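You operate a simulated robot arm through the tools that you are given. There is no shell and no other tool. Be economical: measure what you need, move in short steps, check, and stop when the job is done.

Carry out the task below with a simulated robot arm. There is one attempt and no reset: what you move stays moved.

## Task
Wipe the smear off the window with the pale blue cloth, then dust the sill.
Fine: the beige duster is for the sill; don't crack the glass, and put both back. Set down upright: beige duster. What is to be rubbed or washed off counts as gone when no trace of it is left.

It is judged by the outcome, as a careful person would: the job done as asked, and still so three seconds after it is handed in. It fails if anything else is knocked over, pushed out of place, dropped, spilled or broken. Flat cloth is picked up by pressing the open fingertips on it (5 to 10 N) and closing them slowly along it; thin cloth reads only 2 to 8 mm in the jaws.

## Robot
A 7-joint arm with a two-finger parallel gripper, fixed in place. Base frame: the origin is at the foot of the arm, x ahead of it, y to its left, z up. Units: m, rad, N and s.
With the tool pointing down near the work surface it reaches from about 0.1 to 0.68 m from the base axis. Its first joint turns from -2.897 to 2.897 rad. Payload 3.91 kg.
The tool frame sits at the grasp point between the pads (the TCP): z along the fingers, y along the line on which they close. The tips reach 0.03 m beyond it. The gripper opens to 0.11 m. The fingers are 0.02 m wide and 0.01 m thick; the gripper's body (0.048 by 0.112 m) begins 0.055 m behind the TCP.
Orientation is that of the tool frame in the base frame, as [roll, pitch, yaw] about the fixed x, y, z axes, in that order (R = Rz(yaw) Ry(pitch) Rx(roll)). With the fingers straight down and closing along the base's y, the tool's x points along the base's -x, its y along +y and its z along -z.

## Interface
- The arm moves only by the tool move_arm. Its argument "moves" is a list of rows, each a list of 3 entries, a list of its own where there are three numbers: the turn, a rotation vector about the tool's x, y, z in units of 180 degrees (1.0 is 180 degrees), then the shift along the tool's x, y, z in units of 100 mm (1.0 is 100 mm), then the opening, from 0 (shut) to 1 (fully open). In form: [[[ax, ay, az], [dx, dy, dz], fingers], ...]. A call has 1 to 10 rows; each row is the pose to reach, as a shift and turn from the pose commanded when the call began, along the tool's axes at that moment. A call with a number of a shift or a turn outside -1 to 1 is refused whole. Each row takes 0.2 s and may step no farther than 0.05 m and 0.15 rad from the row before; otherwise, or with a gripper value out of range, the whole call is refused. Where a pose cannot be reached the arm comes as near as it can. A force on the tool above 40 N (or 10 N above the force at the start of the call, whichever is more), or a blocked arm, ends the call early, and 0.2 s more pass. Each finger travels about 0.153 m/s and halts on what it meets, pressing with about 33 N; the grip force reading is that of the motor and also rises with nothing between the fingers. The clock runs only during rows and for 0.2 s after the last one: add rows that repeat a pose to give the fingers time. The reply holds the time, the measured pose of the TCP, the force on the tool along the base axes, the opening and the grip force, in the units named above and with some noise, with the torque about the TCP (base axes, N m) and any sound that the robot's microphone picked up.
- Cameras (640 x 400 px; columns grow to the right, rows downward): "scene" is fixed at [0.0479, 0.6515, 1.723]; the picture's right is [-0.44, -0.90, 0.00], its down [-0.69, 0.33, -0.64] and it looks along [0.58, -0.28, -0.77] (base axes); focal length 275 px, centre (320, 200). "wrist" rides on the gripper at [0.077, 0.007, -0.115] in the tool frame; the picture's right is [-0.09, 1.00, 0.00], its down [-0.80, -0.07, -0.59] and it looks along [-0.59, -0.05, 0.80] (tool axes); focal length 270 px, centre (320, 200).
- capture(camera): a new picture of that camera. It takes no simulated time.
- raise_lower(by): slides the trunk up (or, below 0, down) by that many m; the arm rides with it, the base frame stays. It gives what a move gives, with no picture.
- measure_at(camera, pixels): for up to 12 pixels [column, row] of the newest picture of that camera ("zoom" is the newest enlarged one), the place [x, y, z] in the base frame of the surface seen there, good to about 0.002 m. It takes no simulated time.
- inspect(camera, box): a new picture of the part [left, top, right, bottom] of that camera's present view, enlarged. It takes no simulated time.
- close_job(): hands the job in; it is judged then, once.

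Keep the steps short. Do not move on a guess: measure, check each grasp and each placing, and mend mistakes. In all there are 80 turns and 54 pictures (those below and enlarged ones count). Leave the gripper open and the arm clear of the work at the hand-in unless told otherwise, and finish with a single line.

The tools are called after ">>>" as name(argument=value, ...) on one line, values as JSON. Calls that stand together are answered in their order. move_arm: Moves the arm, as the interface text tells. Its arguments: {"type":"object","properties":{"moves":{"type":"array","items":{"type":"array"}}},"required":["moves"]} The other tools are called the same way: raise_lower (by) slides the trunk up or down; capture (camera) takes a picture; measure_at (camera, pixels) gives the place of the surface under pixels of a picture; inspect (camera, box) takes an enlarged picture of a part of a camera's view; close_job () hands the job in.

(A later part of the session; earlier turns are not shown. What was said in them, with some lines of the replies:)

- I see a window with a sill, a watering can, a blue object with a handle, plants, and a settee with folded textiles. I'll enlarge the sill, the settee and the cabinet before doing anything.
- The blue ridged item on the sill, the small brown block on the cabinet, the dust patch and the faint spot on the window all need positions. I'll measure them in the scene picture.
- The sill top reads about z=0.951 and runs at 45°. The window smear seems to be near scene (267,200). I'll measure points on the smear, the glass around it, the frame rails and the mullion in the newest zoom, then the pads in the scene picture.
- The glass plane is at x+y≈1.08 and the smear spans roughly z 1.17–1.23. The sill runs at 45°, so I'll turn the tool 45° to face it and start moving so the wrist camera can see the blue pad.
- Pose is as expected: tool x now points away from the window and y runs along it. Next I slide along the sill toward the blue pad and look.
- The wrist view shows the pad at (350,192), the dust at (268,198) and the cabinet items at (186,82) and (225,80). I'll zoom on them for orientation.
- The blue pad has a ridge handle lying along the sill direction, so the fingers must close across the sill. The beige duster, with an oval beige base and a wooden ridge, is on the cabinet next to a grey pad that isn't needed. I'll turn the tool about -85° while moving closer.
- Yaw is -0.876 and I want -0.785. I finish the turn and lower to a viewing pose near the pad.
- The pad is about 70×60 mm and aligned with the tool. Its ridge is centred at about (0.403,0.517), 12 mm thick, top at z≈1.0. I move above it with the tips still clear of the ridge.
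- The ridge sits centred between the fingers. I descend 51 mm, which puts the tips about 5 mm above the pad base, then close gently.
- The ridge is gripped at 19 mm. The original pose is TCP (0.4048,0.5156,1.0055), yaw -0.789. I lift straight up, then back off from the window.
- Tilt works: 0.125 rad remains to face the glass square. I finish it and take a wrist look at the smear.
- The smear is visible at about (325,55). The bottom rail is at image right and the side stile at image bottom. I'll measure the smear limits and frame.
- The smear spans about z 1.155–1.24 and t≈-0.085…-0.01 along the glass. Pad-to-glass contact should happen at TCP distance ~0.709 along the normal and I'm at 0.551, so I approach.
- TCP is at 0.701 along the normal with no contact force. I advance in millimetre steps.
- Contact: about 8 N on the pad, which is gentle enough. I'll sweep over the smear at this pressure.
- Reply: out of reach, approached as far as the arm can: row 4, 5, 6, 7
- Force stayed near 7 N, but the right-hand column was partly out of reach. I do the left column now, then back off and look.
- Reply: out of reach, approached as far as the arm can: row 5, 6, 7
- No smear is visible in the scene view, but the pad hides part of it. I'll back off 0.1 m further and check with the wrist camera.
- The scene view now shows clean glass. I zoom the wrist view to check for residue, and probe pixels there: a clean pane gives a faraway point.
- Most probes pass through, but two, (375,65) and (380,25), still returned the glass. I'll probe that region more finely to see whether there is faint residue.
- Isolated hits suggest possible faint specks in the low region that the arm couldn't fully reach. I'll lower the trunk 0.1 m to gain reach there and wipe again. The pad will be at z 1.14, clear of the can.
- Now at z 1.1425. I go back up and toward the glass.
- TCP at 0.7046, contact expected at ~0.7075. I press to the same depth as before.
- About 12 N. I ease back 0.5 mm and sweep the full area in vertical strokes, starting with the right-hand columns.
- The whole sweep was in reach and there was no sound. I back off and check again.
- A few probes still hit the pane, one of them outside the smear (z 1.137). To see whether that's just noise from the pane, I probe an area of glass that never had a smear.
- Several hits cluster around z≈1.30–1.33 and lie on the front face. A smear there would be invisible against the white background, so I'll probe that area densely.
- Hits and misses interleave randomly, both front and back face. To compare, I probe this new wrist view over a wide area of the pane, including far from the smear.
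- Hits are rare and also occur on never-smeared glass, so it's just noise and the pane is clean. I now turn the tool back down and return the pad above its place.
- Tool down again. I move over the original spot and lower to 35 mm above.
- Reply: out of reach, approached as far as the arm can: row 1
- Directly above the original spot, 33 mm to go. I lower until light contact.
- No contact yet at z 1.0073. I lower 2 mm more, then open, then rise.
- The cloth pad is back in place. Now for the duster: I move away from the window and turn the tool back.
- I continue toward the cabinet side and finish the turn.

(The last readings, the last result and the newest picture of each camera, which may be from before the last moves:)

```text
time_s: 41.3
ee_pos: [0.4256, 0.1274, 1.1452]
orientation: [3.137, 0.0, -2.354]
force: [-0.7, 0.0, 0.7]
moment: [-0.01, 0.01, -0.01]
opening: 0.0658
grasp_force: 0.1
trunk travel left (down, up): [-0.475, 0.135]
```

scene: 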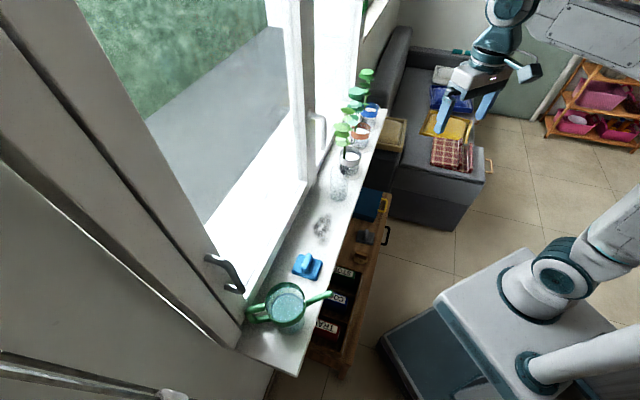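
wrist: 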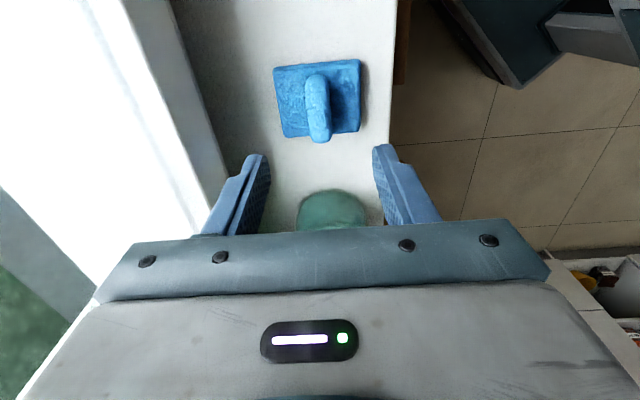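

TCP at normal distance 0.391, well clear of the sill edge (0.606). I lower the trunk 0.3 m and look at the duster.

>>> raise_lower(by=-0.3)

>>> capture(camera="wrist")

```text
time_s: 44.3
ee_pos: [0.4271, 0.127, 0.8447]
orientation: [3.138, 0.001, -2.352]
force: [-0.5, -0.2, 0.5]
moment: [0.01, -0.04, 0.02]
opening: 0.066
grasp_force: 0.1
trunk travel left (down, up): [-0.175, 0.435]
```

```text
27 pictures are left
```

wrist: 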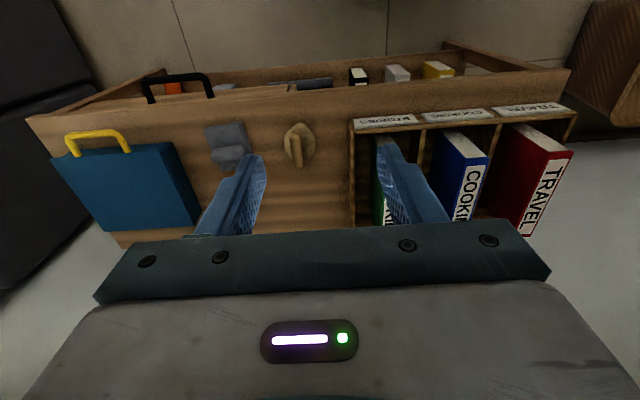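

The duster is at (298,145), between the grey pad (228,145) and the book rack (350+). I zoom in and measure its shape and the neighbours' heights.

>>> inspect(camera="wrist", box=[200, 100, 360, 200])

>>> measure_at(camera="wrist", pixels=[[290, 134], [299, 133], [294, 164], [302, 164], [297, 150], [285, 148], [315, 142], [300, 123], [312, 160], [360, 122], [245, 130], [170, 145]])

>>> measure_at(camera="wrist", pixels=[[350, 130], [352, 180], [350, 225], [215, 150], [240, 152], [220, 170], [248, 145], [300, 200], [300, 112], [380, 135], [300, 100], [300, 80]])

```text
4.00 times, centred on (280, 150) of wrist
```

zoom: 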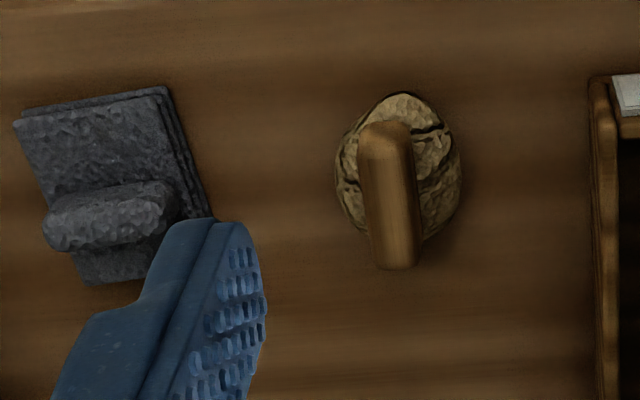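

```text
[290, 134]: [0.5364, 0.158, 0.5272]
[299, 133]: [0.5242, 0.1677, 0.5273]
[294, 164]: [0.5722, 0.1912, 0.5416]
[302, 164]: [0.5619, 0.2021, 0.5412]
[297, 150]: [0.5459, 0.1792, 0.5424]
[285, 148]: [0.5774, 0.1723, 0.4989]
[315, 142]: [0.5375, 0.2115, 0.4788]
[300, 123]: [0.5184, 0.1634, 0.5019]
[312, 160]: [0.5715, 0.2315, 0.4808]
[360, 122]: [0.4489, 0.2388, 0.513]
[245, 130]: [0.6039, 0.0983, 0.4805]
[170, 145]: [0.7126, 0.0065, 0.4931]
```

```text
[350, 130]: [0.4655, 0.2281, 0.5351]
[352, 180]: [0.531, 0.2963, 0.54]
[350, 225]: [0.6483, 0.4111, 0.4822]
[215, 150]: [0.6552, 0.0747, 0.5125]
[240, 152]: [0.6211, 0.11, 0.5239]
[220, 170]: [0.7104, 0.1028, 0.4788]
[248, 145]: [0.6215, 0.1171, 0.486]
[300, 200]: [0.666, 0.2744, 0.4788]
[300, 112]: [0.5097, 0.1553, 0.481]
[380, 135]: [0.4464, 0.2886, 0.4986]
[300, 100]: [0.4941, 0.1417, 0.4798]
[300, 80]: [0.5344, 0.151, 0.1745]
```

The duster's handle is centred at about (0.548,0.180), top z 0.5425, base top ≈0.50, on the cabinet at z 0.480. It's nearly aligned with the tool. Rack and grey pad are ≥9 cm away. I approach above it.

>>> move_arm(moves=[[[0, 0, 0.003], [-0.15, -0.12, 0.25], 0.6], [[0, 0, 0.006], [-0.3, -0.24, 0.5], 0.6], [[0, 0, 0.01], [-0.45, -0.36, 0.75], 0.6], [[0, 0, 0.01], [-0.6, -0.48, 1.0], 0.6]])

>>> move_arm(moves=[[[0, 0, 0], [-0.15, 0, 0.25], 0.6], [[0, 0, 0], [-0.3, 0, 0.5], 0.6], [[0, 0, 0], [-0.45, 0, 0.75], 0.6], [[0, 0, 0], [-0.63, 0, 1.0], 0.6]])

>>> capture(camera="wrist")

```text
time_s: 45.3
ee_pos: [0.5027, 0.1363, 0.743]
orientation: [3.138, 0.001, -2.384]
force: [-0.7, 0.9, -0.4]
moment: [-0.01, -0.04, -0.01]
opening: 0.0659
grasp_force: 0.1
trunk travel left (down, up): [-0.175, 0.435]
```

```text
time_s: 46.3
ee_pos: [0.5494, 0.1804, 0.644]
orientation: [3.138, 0.0, -2.385]
force: [0.5, -0.6, 0.1]
moment: [-0.01, 0.01, -0.03]
opening: 0.066
grasp_force: 0.1
trunk travel left (down, up): [-0.175, 0.435]
```

```text
25 pictures are left
```

wrist: 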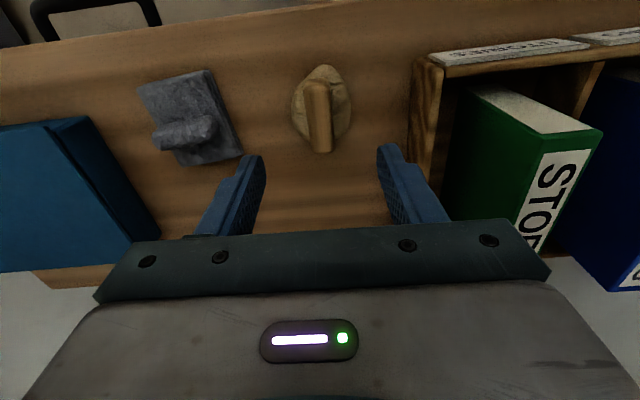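

Almost above it. I remeasure the handle for final centring and check the book height.

>>> measure_at(camera="wrist", pixels=[[310, 88], [327, 88], [312, 148], [330, 148], [318, 120], [320, 150], [318, 86], [297, 110], [348, 110], [322, 68], [480, 100], [428, 100]])

```text
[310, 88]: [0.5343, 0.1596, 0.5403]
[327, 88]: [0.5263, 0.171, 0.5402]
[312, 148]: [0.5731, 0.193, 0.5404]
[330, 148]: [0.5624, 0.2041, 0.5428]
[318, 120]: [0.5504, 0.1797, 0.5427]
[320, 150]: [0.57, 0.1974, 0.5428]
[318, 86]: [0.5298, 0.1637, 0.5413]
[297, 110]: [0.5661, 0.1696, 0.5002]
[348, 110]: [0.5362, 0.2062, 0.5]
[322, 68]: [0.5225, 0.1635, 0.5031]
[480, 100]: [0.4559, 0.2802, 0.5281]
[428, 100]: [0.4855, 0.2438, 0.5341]
```

The handle centre is (0.549,0.182) and the tool is at (0.549,0.180). I descend and close.

>>> move_arm(moves=[[[0, 0, 0.005], [-0.01, 0.01, 0.4], 0.6], [[0, 0, 0.01], [-0.01, 0.01, 0.7], 0.6], [[0, 0, 0.01], [-0.01, 0.01, 0.98], 0.6]])

>>> move_arm(moves=[[[0, 0, 0], [0, 0, 0.09], 0.6], [[0, 0, 0], [0, 0, 0.09], 0.3], [[0, 0, 0], [0, 0, 0.09], 0.1], [[0, 0, 0], [0, 0, 0.09], 0], [[0, 0, 0], [0, 0, 0.09], 0]])

>>> capture(camera="wrist")

```text
time_s: 47.1
ee_pos: [0.5485, 0.181, 0.5453]
orientation: [3.137, 0.0, -2.418]
force: [-0.5, 0.2, 0.6]
moment: [0.03, 0.0, 0.0]
opening: 0.0661
grasp_force: 0.1
trunk travel left (down, up): [-0.175, 0.435]
```

```text
time_s: 48.3
ee_pos: [0.5477, 0.1808, 0.5378]
orientation: [3.139, -0.002, -2.414]
force: [1.3, -0.7, 5.9]
moment: [-0.09, -0.02, 0.15]
opening: 0.0558
grasp_force: 32.9
trunk travel left (down, up): [-0.175, 0.435]
```

```text
24 pictures are left
```

wrist: 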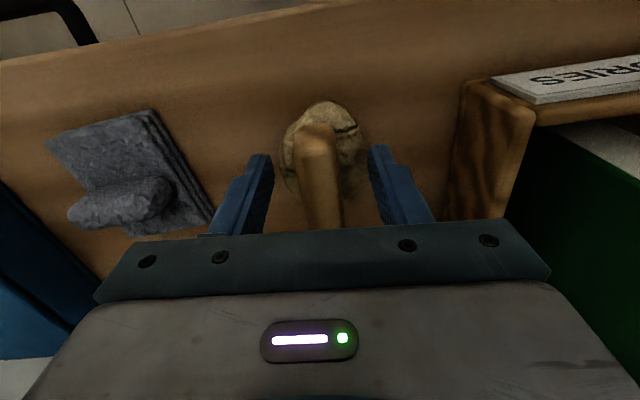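

The opening stalled at 56 mm, so the tips are catching the duster's domed base rather than the handle. I reopen, rise 10 mm and close again.

>>> move_arm(moves=[[[0, 0, 0], [0, 0, 0.09], 0.6], [[0, 0, 0], [0, 0, 0.04], 0.6], [[0, 0, 0], [0, 0, -0.03], 0.6], [[0, 0, 0], [0, 0, -0.03], 0.35]])

>>> move_arm(moves=[[[0, 0, 0], [0, 0, 0], 0.2], [[0, 0, 0], [0, 0, 0], 0.1], [[0, 0, 0], [0, 0, 0], 0.0], [[0, 0, 0], [0, 0, 0], 0.0]])

>>> capture(camera="wrist")

```text
time_s: 49.3
ee_pos: [0.5484, 0.1822, 0.54]
orientation: [3.136, 0.001, -2.415]
force: [-0.5, -0.6, -0.2]
moment: [0.0, 0.01, -0.02]
opening: 0.0557
grasp_force: 32.5
trunk travel left (down, up): [-0.175, 0.435]
```

```text
time_s: 50.3
ee_pos: [0.5485, 0.1809, 0.5406]
orientation: [3.138, -0.001, -2.414]
force: [0.1, 1.3, -0.4]
moment: [-0.02, -0.01, 0.03]
opening: 0.0556
grasp_force: 33.5
trunk travel left (down, up): [-0.175, 0.435]
```

```text
23 pictures are left
```

wrist: 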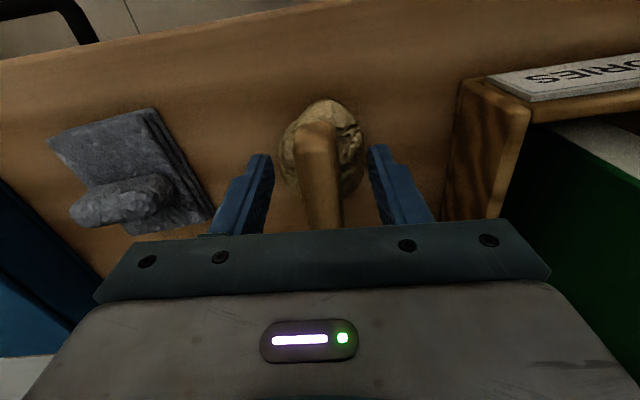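

I mis-specified the shift: it's relative to the new start, so the arm barely rose, to 0.5406. I open first, go up 10 mm, then close.

>>> move_arm(moves=[[[0, 0, 0], [0, 0, 0], 0.6], [[0, 0, 0], [0, 0, 0], 0.6], [[0, 0, 0], [0, 0, -0.1], 0.6], [[0, 0, 0], [0, 0, -0.1], 0.6]])

>>> move_arm(moves=[[[0, 0, 0], [0, 0, 0], 0.35], [[0, 0, 0], [0, 0, 0], 0.2], [[0, 0, 0], [0, 0, 0], 0.1], [[0, 0, 0], [0, 0, 0], 0.0], [[0, 0, 0], [0, 0, 0], 0.0]])

>>> inspect(camera="wrist", box=[200, 80, 440, 240])

```text
time_s: 51.3
ee_pos: [0.5471, 0.1807, 0.5517]
orientation: [3.138, 0.001, -2.415]
force: [-0.2, -0.7, 0.0]
moment: [0.03, 0.0, -0.01]
opening: 0.0659
grasp_force: 0.1
trunk travel left (down, up): [-0.175, 0.435]
```

```text
time_s: 52.5
ee_pos: [0.5473, 0.1818, 0.5508]
orientation: [3.138, 0.002, -2.416]
force: [0.0, -1.8, 1.2]
moment: [-0.04, -0.05, -0.01]
opening: 0.0212
grasp_force: 32.6
trunk travel left (down, up): [-0.175, 0.435]
```

```text
2.50 times, centred on (320, 160) of wrist
```

zoom: 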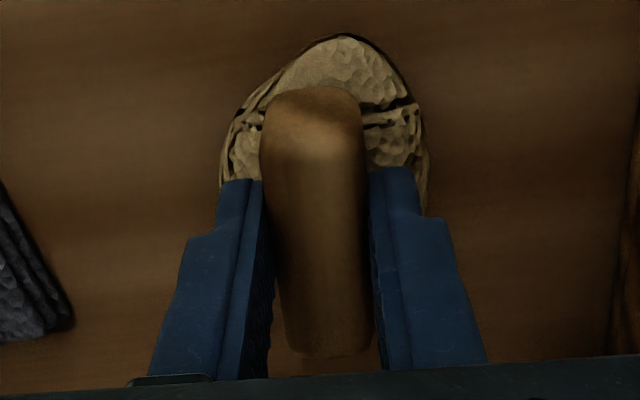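

The fingers now hold the handle at 21 mm. The original pose is TCP (0.5473,0.1818,0.5508), yaw -2.416, so the duster's underside is 71 mm below the TCP. I lift it straight up.

>>> move_arm(moves=[[[0, 0, 0], [0, 0, -0.2], 0], [[0, 0, 0], [0, 0, -0.5], 0], [[0, 0, 0], [0.2, 0, -0.8], 0], [[0, 0, 0], [0.5, 0, -1.0], 0]])

>>> move_arm(moves=[[[0, 0, 0], [0.3, 0, -0.3], 0], [[0, 0, 0], [0.6, 0.1, -0.6], 0], [[0, 0, 0], [0.9, 0.3, -0.9], 0], [[0, 0, 0], [1.0, 0.6, -1.0], 0]])

>>> capture(camera="wrist")

```text
time_s: 53.5
ee_pos: [0.51, 0.1479, 0.6511]
orientation: [3.138, 0.0, -2.415]
force: [0.1, 0.4, 0.3]
moment: [-0.02, 0.07, -0.02]
opening: 0.0209
grasp_force: 32.6
trunk travel left (down, up): [-0.175, 0.435]
```

```text
time_s: 54.5
ee_pos: [0.3955, 0.1252, 0.7509]
orientation: [3.137, 0.0, -2.416]
force: [0.3, 0.1, -1.4]
moment: [0.01, 0.0, 0.05]
opening: 0.021
grasp_force: 32.8
trunk travel left (down, up): [-0.175, 0.435]
```

```text
21 pictures are left
```

wrist: 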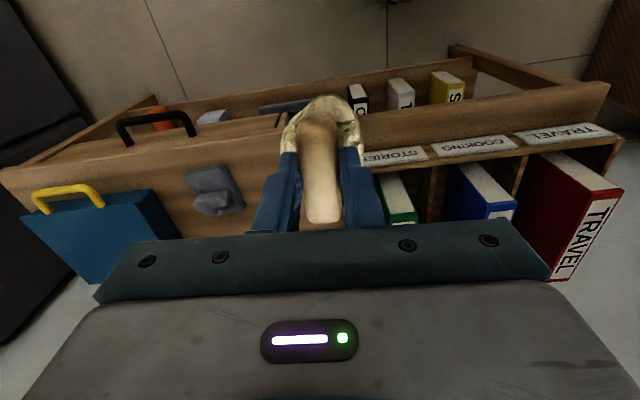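

The duster is held and it is beige. At normal distance 0.368 I'm clear of the sill, so I raise the trunk 0.35 m.

>>> raise_lower(by=0.35)

```text
time_s: 58.0
ee_pos: [0.3954, 0.125, 1.1008]
orientation: [3.14, 0.0, -2.415]
force: [0.5, 0.6, -1.5]
moment: [-0.02, -0.02, -0.02]
opening: 0.0211
grasp_force: 32.9
trunk travel left (down, up): [-0.525, 0.085]
```

I take a scene close-up of the dust patch and measure its limits.

>>> inspect(camera="scene", box=[290, 190, 370, 250])

>>> measure_at(camera="zoom", pixels=[[270, 90], [240, 180], [200, 230], [240, 300], [330, 180], [310, 110], [310, 260], [330, 100], [200, 160], [270, 180], [420, 180], [420, 50]])

```text
6.67 times, centred on (330, 220) of scene
```

zoom: 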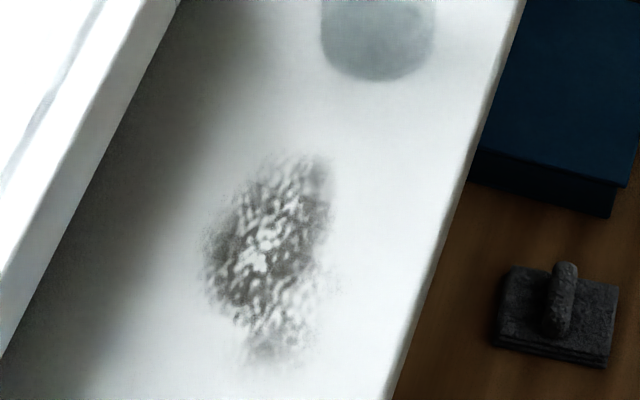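

```text
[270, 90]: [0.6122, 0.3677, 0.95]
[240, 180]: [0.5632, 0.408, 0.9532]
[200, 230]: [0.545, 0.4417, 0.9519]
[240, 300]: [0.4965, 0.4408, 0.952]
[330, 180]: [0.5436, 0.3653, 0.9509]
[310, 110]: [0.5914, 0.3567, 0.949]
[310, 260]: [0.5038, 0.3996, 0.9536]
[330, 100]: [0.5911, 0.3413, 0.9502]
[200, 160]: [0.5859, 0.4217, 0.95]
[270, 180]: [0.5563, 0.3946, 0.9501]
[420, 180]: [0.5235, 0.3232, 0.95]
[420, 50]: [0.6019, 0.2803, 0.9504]
```

The dust covers about t -0.005…0.14 along the sill and n 0.615…0.70 across it; the glass vial begins past t≈0.21. I move the duster over, staying 5 cm above the sill.

>>> move_arm(moves=[[[0, 0, -0.005], [-0.25, 0.22, 0], 0], [[0, 0, -0.01], [-0.5, 0.45, 0], 0], [[0, 0, -0.015], [-0.75, 0.67, 0], 0], [[0, 0, -0.019], [-1.0, 0.9, 0], 0]])

>>> move_arm(moves=[[[0, 0, 0], [-0.25, 0.1, 0], 0], [[0, 0, 0], [-0.5, 0.2, 0.1], 0], [[0, 0, 0], [-0.75, 0.3, 0.2], 0], [[0, 0, 0], [-1.0, 0.3, 0.3], 0]])

```text
time_s: 59.0
ee_pos: [0.4107, 0.2607, 1.0994]
orientation: [3.138, 0.001, -2.359]
force: [-1.2, 0.0, -0.3]
moment: [-0.04, 0.01, -0.02]
opening: 0.0209
grasp_force: 33.2
trunk travel left (down, up): [-0.525, 0.085]
```

```text
time_s: 60.0
ee_pos: [0.4616, 0.3528, 1.0695]
orientation: [3.139, -0.001, -2.357]
force: [0.2, 0.1, -1.0]
moment: [0.01, -0.02, 0.03]
opening: 0.0208
grasp_force: 33.0
trunk travel left (down, up): [-0.525, 0.085]
```

Now over the sill edge. I move to the patch centre and lower to just above the sill, contact expected at TCP z≈1.022.

>>> move_arm(moves=[[[0, 0, 0], [-0.3, 0, 0], 0], [[0, 0, 0], [-0.6, 0, 0], 0], [[0, 0, 0], [-0.84, 0, 0], 0], [[0, 0, 0], [-0.84, 0, 0.2], 0], [[0, 0, 0], [-0.84, 0, 0.43], 0], [[0, 0, 0], [-0.84, 0, 0.43], 0]])

>>> move_arm(moves=[[[0, 0, 0], [0, 0, 0.03], 0], [[0, 0, 0], [0, 0, 0.05], 0], [[0, 0, 0], [0, 0, 0.05], 0]])

```text
time_s: 61.4
ee_pos: [0.5183, 0.4111, 1.0282]
orientation: [3.138, 0.002, -2.356]
force: [-0.3, -0.4, -0.5]
moment: [-0.04, 0.05, -0.02]
opening: 0.0209
grasp_force: 32.8
trunk travel left (down, up): [-0.525, 0.085]
```

```text
time_s: 62.1
ee_pos: [0.5196, 0.4106, 1.0233]
orientation: [3.138, 0.001, -2.356]
force: [0.3, 0.0, -0.9]
moment: [-0.03, 0.01, -0.01]
opening: 0.0212
grasp_force: 33.1
trunk travel left (down, up): [-0.525, 0.085]
```

Not yet touching at 1.0233. I go another 2.5 mm.

>>> move_arm(moves=[[[0, 0, 0], [0, 0, 0.015], 0], [[0, 0, 0], [0, 0, 0.025], 0], [[0, 0, 0], [0, 0, 0.025], 0]])

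```text
time_s: 63.0
ee_pos: [0.5187, 0.4109, 1.0207]
orientation: [3.14, 0.002, -2.357]
force: [0.4, -0.6, -1.3]
moment: [-0.02, -0.03, 0.05]
opening: 0.0209
grasp_force: 32.8
trunk travel left (down, up): [-0.525, 0.085]
```

>>> move_arm(moves=[[[0, 0, 0], [0, 0, 0.015], 0], [[0, 0, 0], [0, 0, 0.025], 0], [[0, 0, 0], [0, 0, 0.025], 0]])

```text
time_s: 63.8
ee_pos: [0.5195, 0.4114, 1.0196]
orientation: [3.139, 0.004, -2.355]
force: [1.6, 2.6, 11.7]
moment: [-0.16, 0.04, -0.01]
opening: 0.0209
grasp_force: 33.4
trunk travel left (down, up): [-0.525, 0.085]
```

Contact at about 12 N. I sweep the patch in lengthwise strokes.

>>> move_arm(moves=[[[0, 0, 0], [0, -0.3, -0.003], 0], [[0, 0, 0], [0, -0.59, -0.003], 0], [[0, 0, 0], [-0.3, -0.59, -0.003], 0], [[0, 0, 0], [-0.3, -0.2, -0.003], 0], [[0, 0, 0], [-0.3, 0.2, -0.003], 0], [[0, 0, 0], [-0.3, 0.55, -0.003], 0], [[0, 0, 0], [-0.3, 0.86, -0.003], 0], [[0, 0, 0], [0, 0.86, -0.003], 0], [[0, 0, 0], [0, 0.5, -0.003], 0], [[0, 0, 0], [0, 0.1, -0.003], 0]])

>>> move_arm(moves=[[[0, 0, 0], [0.22, 0, 0], 0], [[0, 0, 0], [0.22, -0.35, 0], 0], [[0, 0, 0], [0.22, -0.69, 0], 0], [[0, 0, 0], [0.22, -0.35, 0], 0], [[0, 0, 0], [0.22, 0, 0], 0], [[0, 0, 0], [0.22, 0.4, 0], 0], [[0, 0, 0], [0.22, 0.76, 0], 0], [[0, 0, 0], [-0.15, 0.76, 0], 0], [[0, 0, 0], [-0.15, 0.4, 0], 0], [[0, 0, 0], [-0.15, 0, 0], 0]])

```text
time_s: 66.0
ee_pos: [0.513, 0.4159, 1.019]
orientation: [3.137, -0.001, -2.36]
force: [-2.4, 0.0, 15.0]
moment: [0.23, -0.08, 0.01]
opening: 0.0209
grasp_force: 32.9
trunk travel left (down, up): [-0.525, 0.085]
```

```text
time_s: 68.2
ee_pos: [0.522, 0.4285, 1.0191]
orientation: [3.14, 0.002, -2.357]
force: [0.6, 1.2, 12.9]
moment: [0.01, 0.0, -0.12]
opening: 0.021
grasp_force: 32.6
trunk travel left (down, up): [-0.525, 0.085]
```

All reached at 12–15 N. I lift and back off to check the sill.

>>> move_arm(moves=[[[0, 0, 0], [0, 0, -0.3], 0], [[0, 0, 0], [0.2, 0, -0.6], 0], [[0, 0, 0], [0.6, 0, -0.7], 0], [[0, 0, 0], [1.0, 0, -0.7], 0]])

>>> inspect(camera="scene", box=[270, 180, 370, 260])

>>> capture(camera="wrist")

```text
time_s: 69.2
ee_pos: [0.4515, 0.3555, 1.0874]
orientation: [3.139, -0.001, -2.357]
force: [0.0, 0.1, -0.9]
moment: [0.04, -0.02, -0.02]
opening: 0.0209
grasp_force: 32.9
trunk travel left (down, up): [-0.525, 0.085]
```

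```text
5.00 times, centred on (320, 220) of scene
```

zoom: 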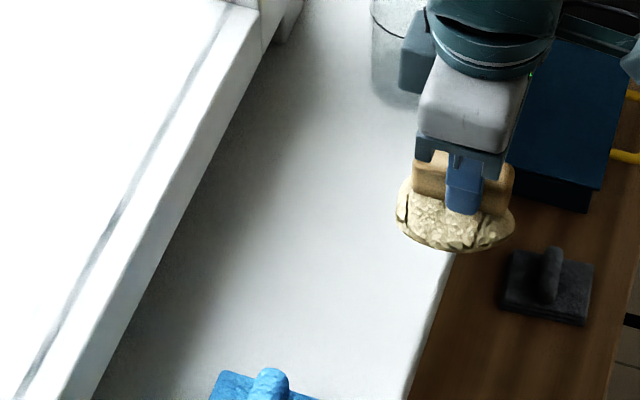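

```text
18 pictures are left
```

wrist: 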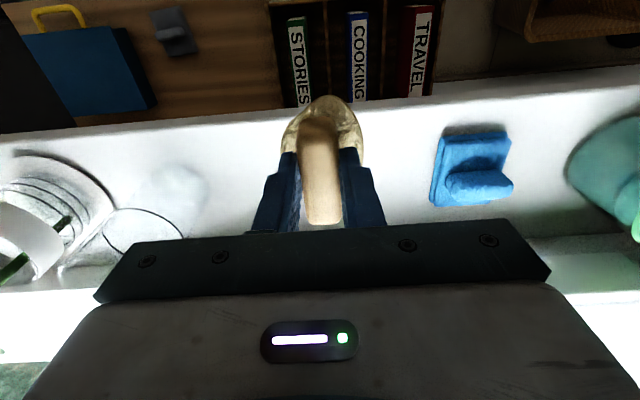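

The visible part is clean, but the hand hides some of it. I retreat along the way back to the cabinet and look again from there.

>>> move_arm(moves=[[[0, 0, 0], [0.25, -0.1, 0], 0], [[0, 0, 0], [0.5, -0.3, 0], 0], [[0, 0, 0], [0.75, -0.5, 0], 0], [[0, 0, 0], [1.0, -0.8, 0], 0]])

>>> move_arm(moves=[[[0, 0, 0.005], [0.25, -0.1, 0], 0], [[0, 0, 0.01], [0.5, -0.2, 0], 0], [[0, 0, 0.015], [0.75, -0.35, 0], 0], [[0, 0, 0.019], [0.95, -0.43, 0], 0]])

>>> inspect(camera="scene", box=[270, 180, 370, 260])

>>> inspect(camera="wrist", box=[220, 100, 600, 260])

```text
time_s: 70.2
ee_pos: [0.4368, 0.2296, 1.088]
orientation: [3.139, 0.002, -2.357]
force: [0.5, 0.4, -0.9]
moment: [0.02, 0.03, 0.02]
opening: 0.0213
grasp_force: 32.4
trunk travel left (down, up): [-0.525, 0.085]
```

```text
time_s: 71.2
ee_pos: [0.4001, 0.1308, 1.0874]
orientation: [3.138, 0.002, -2.415]
force: [0.8, -0.2, -1.1]
moment: [-0.03, -0.02, 0.01]
opening: 0.0207
grasp_force: 33.0
trunk travel left (down, up): [-0.525, 0.085]
```

```text
5.00 times, centred on (320, 220) of scene
```

zoom: 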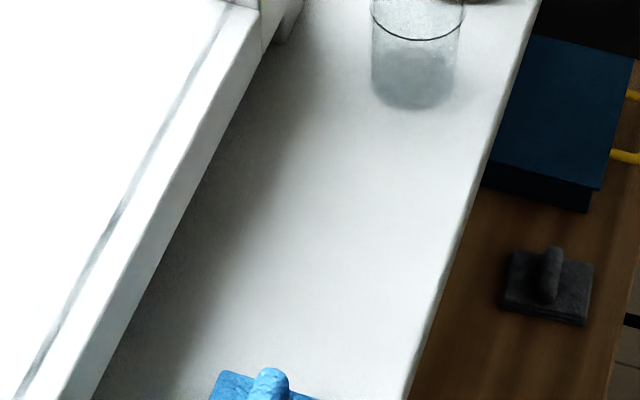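

```text
1.68 times, centred on (410, 180) of wrist
```

zoom: 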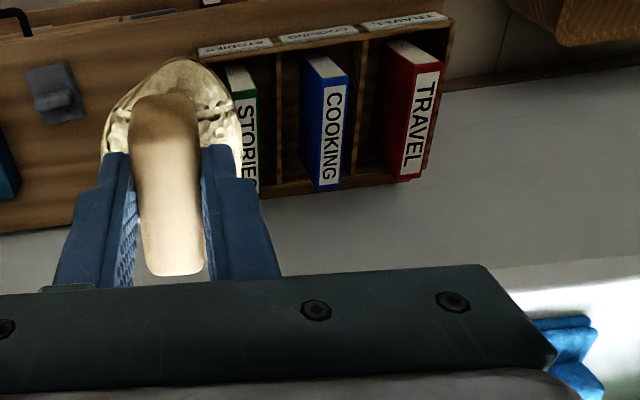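

The sill is clean. I lower the trunk 0.35 m to bring the duster back to the cabinet.

>>> raise_lower(by=-0.35)

```text
time_s: 74.6
ee_pos: [0.4011, 0.1317, 0.7374]
orientation: [3.14, 0.0, -2.416]
force: [-0.5, 0.3, -0.3]
moment: [0.01, -0.03, -0.01]
opening: 0.021
grasp_force: 32.8
trunk travel left (down, up): [-0.175, 0.435]
```

I retrace the path to above the duster's spot.

>>> move_arm(moves=[[[0, 0, 0], [-0.22, -0.2, 0.2], 0], [[0, 0, 0], [-0.45, -0.4, 0.4], 0], [[0, 0, 0], [-0.67, -0.596, 0.6], 0], [[0, 0, 0], [-0.9, -0.596, 0.8], 0]])

>>> move_arm(moves=[[[0, 0, 0], [-0.3, 0, 0.1], 0], [[0, 0, 0], [-0.527, 0, 0.3], 0], [[0, 0, 0], [-0.527, 0, 0.6], 0], [[0, 0, 0], [-0.527, 0, 0.8], 0], [[0, 0, 0], [-0.527, 0, 0.8], 0]])

>>> capture(camera="wrist")

```text
time_s: 75.6
ee_pos: [0.5083, 0.1477, 0.6575]
orientation: [3.138, -0.001, -2.416]
force: [-0.1, 0.9, -0.2]
moment: [-0.01, -0.02, -0.04]
opening: 0.0209
grasp_force: 32.8
trunk travel left (down, up): [-0.175, 0.435]
```

```text
time_s: 76.8
ee_pos: [0.5474, 0.183, 0.5768]
orientation: [3.139, 0.0, -2.416]
force: [0.9, -0.3, 0.3]
moment: [0.0, -0.01, 0.0]
opening: 0.0211
grasp_force: 33.3
trunk travel left (down, up): [-0.175, 0.435]
```

```text
15 pictures are left
```

wrist: 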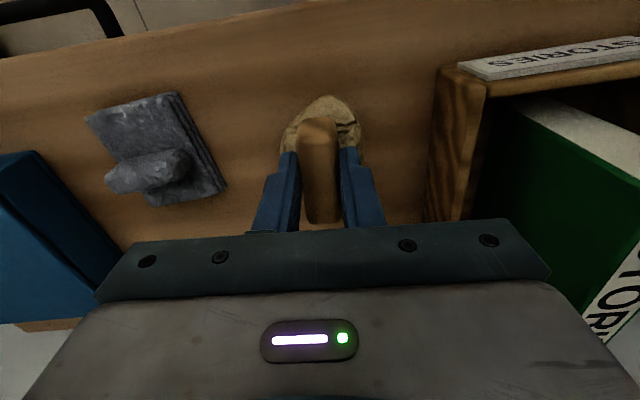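

Right above its spot, 26 mm up. I lower in small steps to contact.

>>> move_arm(moves=[[[0, 0, 0], [0, 0, 0.15], 0], [[0, 0, 0], [0, 0, 0.24], 0], [[0, 0, 0], [0, 0, 0.27], 0], [[0, 0, 0], [0, 0, 0.27], 0]])

```text
time_s: 77.8
ee_pos: [0.547, 0.1838, 0.5512]
orientation: [3.136, -0.001, -2.415]
force: [-0.5, 0.3, 0.3]
moment: [0.01, 0.01, 0.04]
opening: 0.0209
grasp_force: 33.1
trunk travel left (down, up): [-0.175, 0.435]
```

>>> move_arm(moves=[[[0, 0, 0], [0, -0.01, 0.02], 0], [[0, 0, 0], [0, -0.01, 0.03], 0], [[0, 0, 0], [0, -0.01, 0.03], 0]])

```text
time_s: 78.6
ee_pos: [0.5463, 0.1831, 0.5494]
orientation: [3.141, 0.004, -2.415]
force: [-3.3, 1.5, 19.3]
moment: [-0.18, 0.26, -0.02]
opening: 0.021
grasp_force: 33.1
trunk travel left (down, up): [-0.175, 0.435]
```

The duster is down (19 N). I ease up 2 mm, open slowly, then rise straight up.

>>> move_arm(moves=[[[0, 0, 0], [0, 0, -0.02], 0], [[0, 0, 0], [0, 0, -0.02], 0.3], [[0, 0, 0], [0, 0, -0.02], 0.55], [[0, 0, 0], [0, 0, -0.02], 0.55], [[0, 0, 0], [0, 0, -0.3], 0.55], [[0, 0, 0], [0, 0, -0.6], 0.55], [[0, 0, 0], [0, 0, -1.0], 0.55]])

>>> capture(camera="wrist")

>>> measure_at(camera="wrist", pixels=[[318, 86], [318, 120], [320, 148], [297, 110], [348, 110], [322, 68]])

```text
time_s: 80.2
ee_pos: [0.5466, 0.1821, 0.6461]
orientation: [3.14, 0.0, -2.417]
force: [0.1, -0.5, 0.7]
moment: [0.02, -0.01, -0.05]
opening: 0.0606
grasp_force: 0.1
trunk travel left (down, up): [-0.175, 0.435]
```

```text
14 pictures are left
```

wrist: 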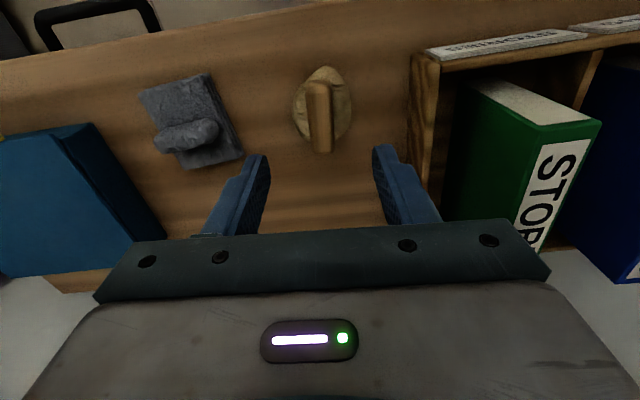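

```text
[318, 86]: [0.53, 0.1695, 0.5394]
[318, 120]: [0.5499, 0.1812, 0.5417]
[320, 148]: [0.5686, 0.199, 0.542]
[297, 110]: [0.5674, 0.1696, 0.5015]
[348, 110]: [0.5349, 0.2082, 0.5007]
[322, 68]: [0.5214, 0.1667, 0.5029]
```

The duster stands upright at its original spot (handle top z 0.542, within about 2 mm). I retreat clear of the cabinet and take a last overall look.

>>> move_arm(moves=[[[0, 0, 0], [0.2, 0, -0.3], 0.6], [[0, 0, 0], [0.5, 0, -0.6], 0.8], [[0, 0, 0], [0.8, 0, -0.8], 1], [[0, 0, 0], [1.0, 0, -1.0], 1]])

>>> move_arm(moves=[[[0, 0, 0], [0.3, 0, -0.3], 1], [[0, 0, 0], [0.6, 0, -0.6], 1], [[0, 0, 0], [0.8, 0, -0.8], 1]])

>>> raise_lower(by=0.3)

>>> capture(camera="scene")

>>> inspect(camera="scene", box=[220, 180, 400, 380])

```text
time_s: 81.2
ee_pos: [0.4738, 0.1152, 0.747]
orientation: [3.138, -0.004, -2.416]
force: [0.4, -0.2, -1.0]
moment: [0.0, 0.04, 0.03]
opening: 0.1101
grasp_force: 0.0
trunk travel left (down, up): [-0.175, 0.435]
```

```text
time_s: 82.0
ee_pos: [0.4132, 0.0631, 0.8284]
orientation: [3.139, -0.001, -2.416]
force: [-0.1, 0.7, -0.8]
moment: [-0.04, 0.02, 0.01]
opening: 0.1102
grasp_force: 0.1
trunk travel left (down, up): [-0.175, 0.435]
```

```text
time_s: 85.0
ee_pos: [0.4139, 0.063, 1.1277]
orientation: [3.138, 0.0, -2.416]
force: [-0.5, 0.5, -0.5]
moment: [0.0, 0.0, -0.01]
opening: 0.1101
grasp_force: 0.1
trunk travel left (down, up): [-0.475, 0.135]
```

```text
13 pictures are left
```

scene: 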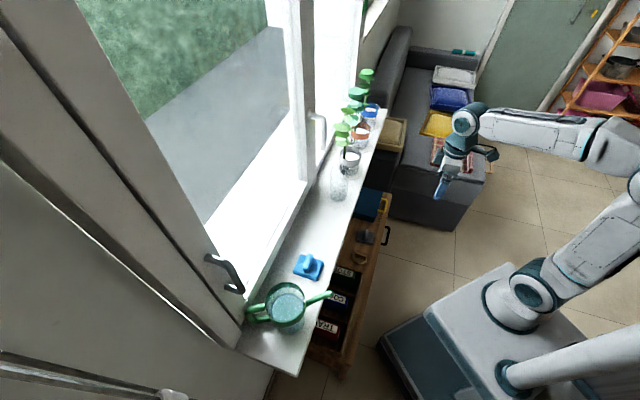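

```text
2.00 times, centred on (310, 280) of scene
```

zoom: 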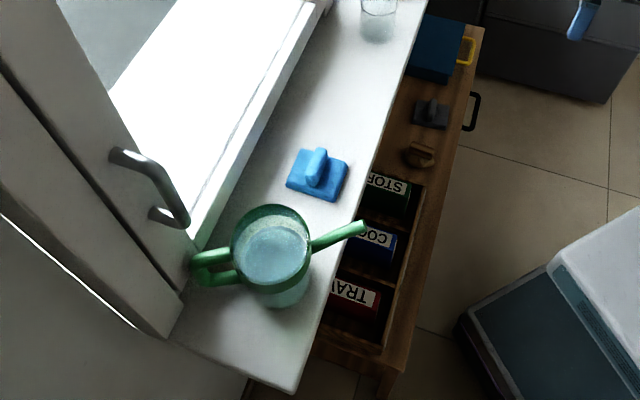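

The glass and sill are clean, the cloth and duster are back in place, nothing else has moved, and the gripper is open and clear. I hand in.

>>> close_job()

```text
The job is handed in.
```

The smear is wiped off the window with the blue cloth, the sill is dusted with the beige duster, the glass is unbroken, and both are back in their places with the duster upright.
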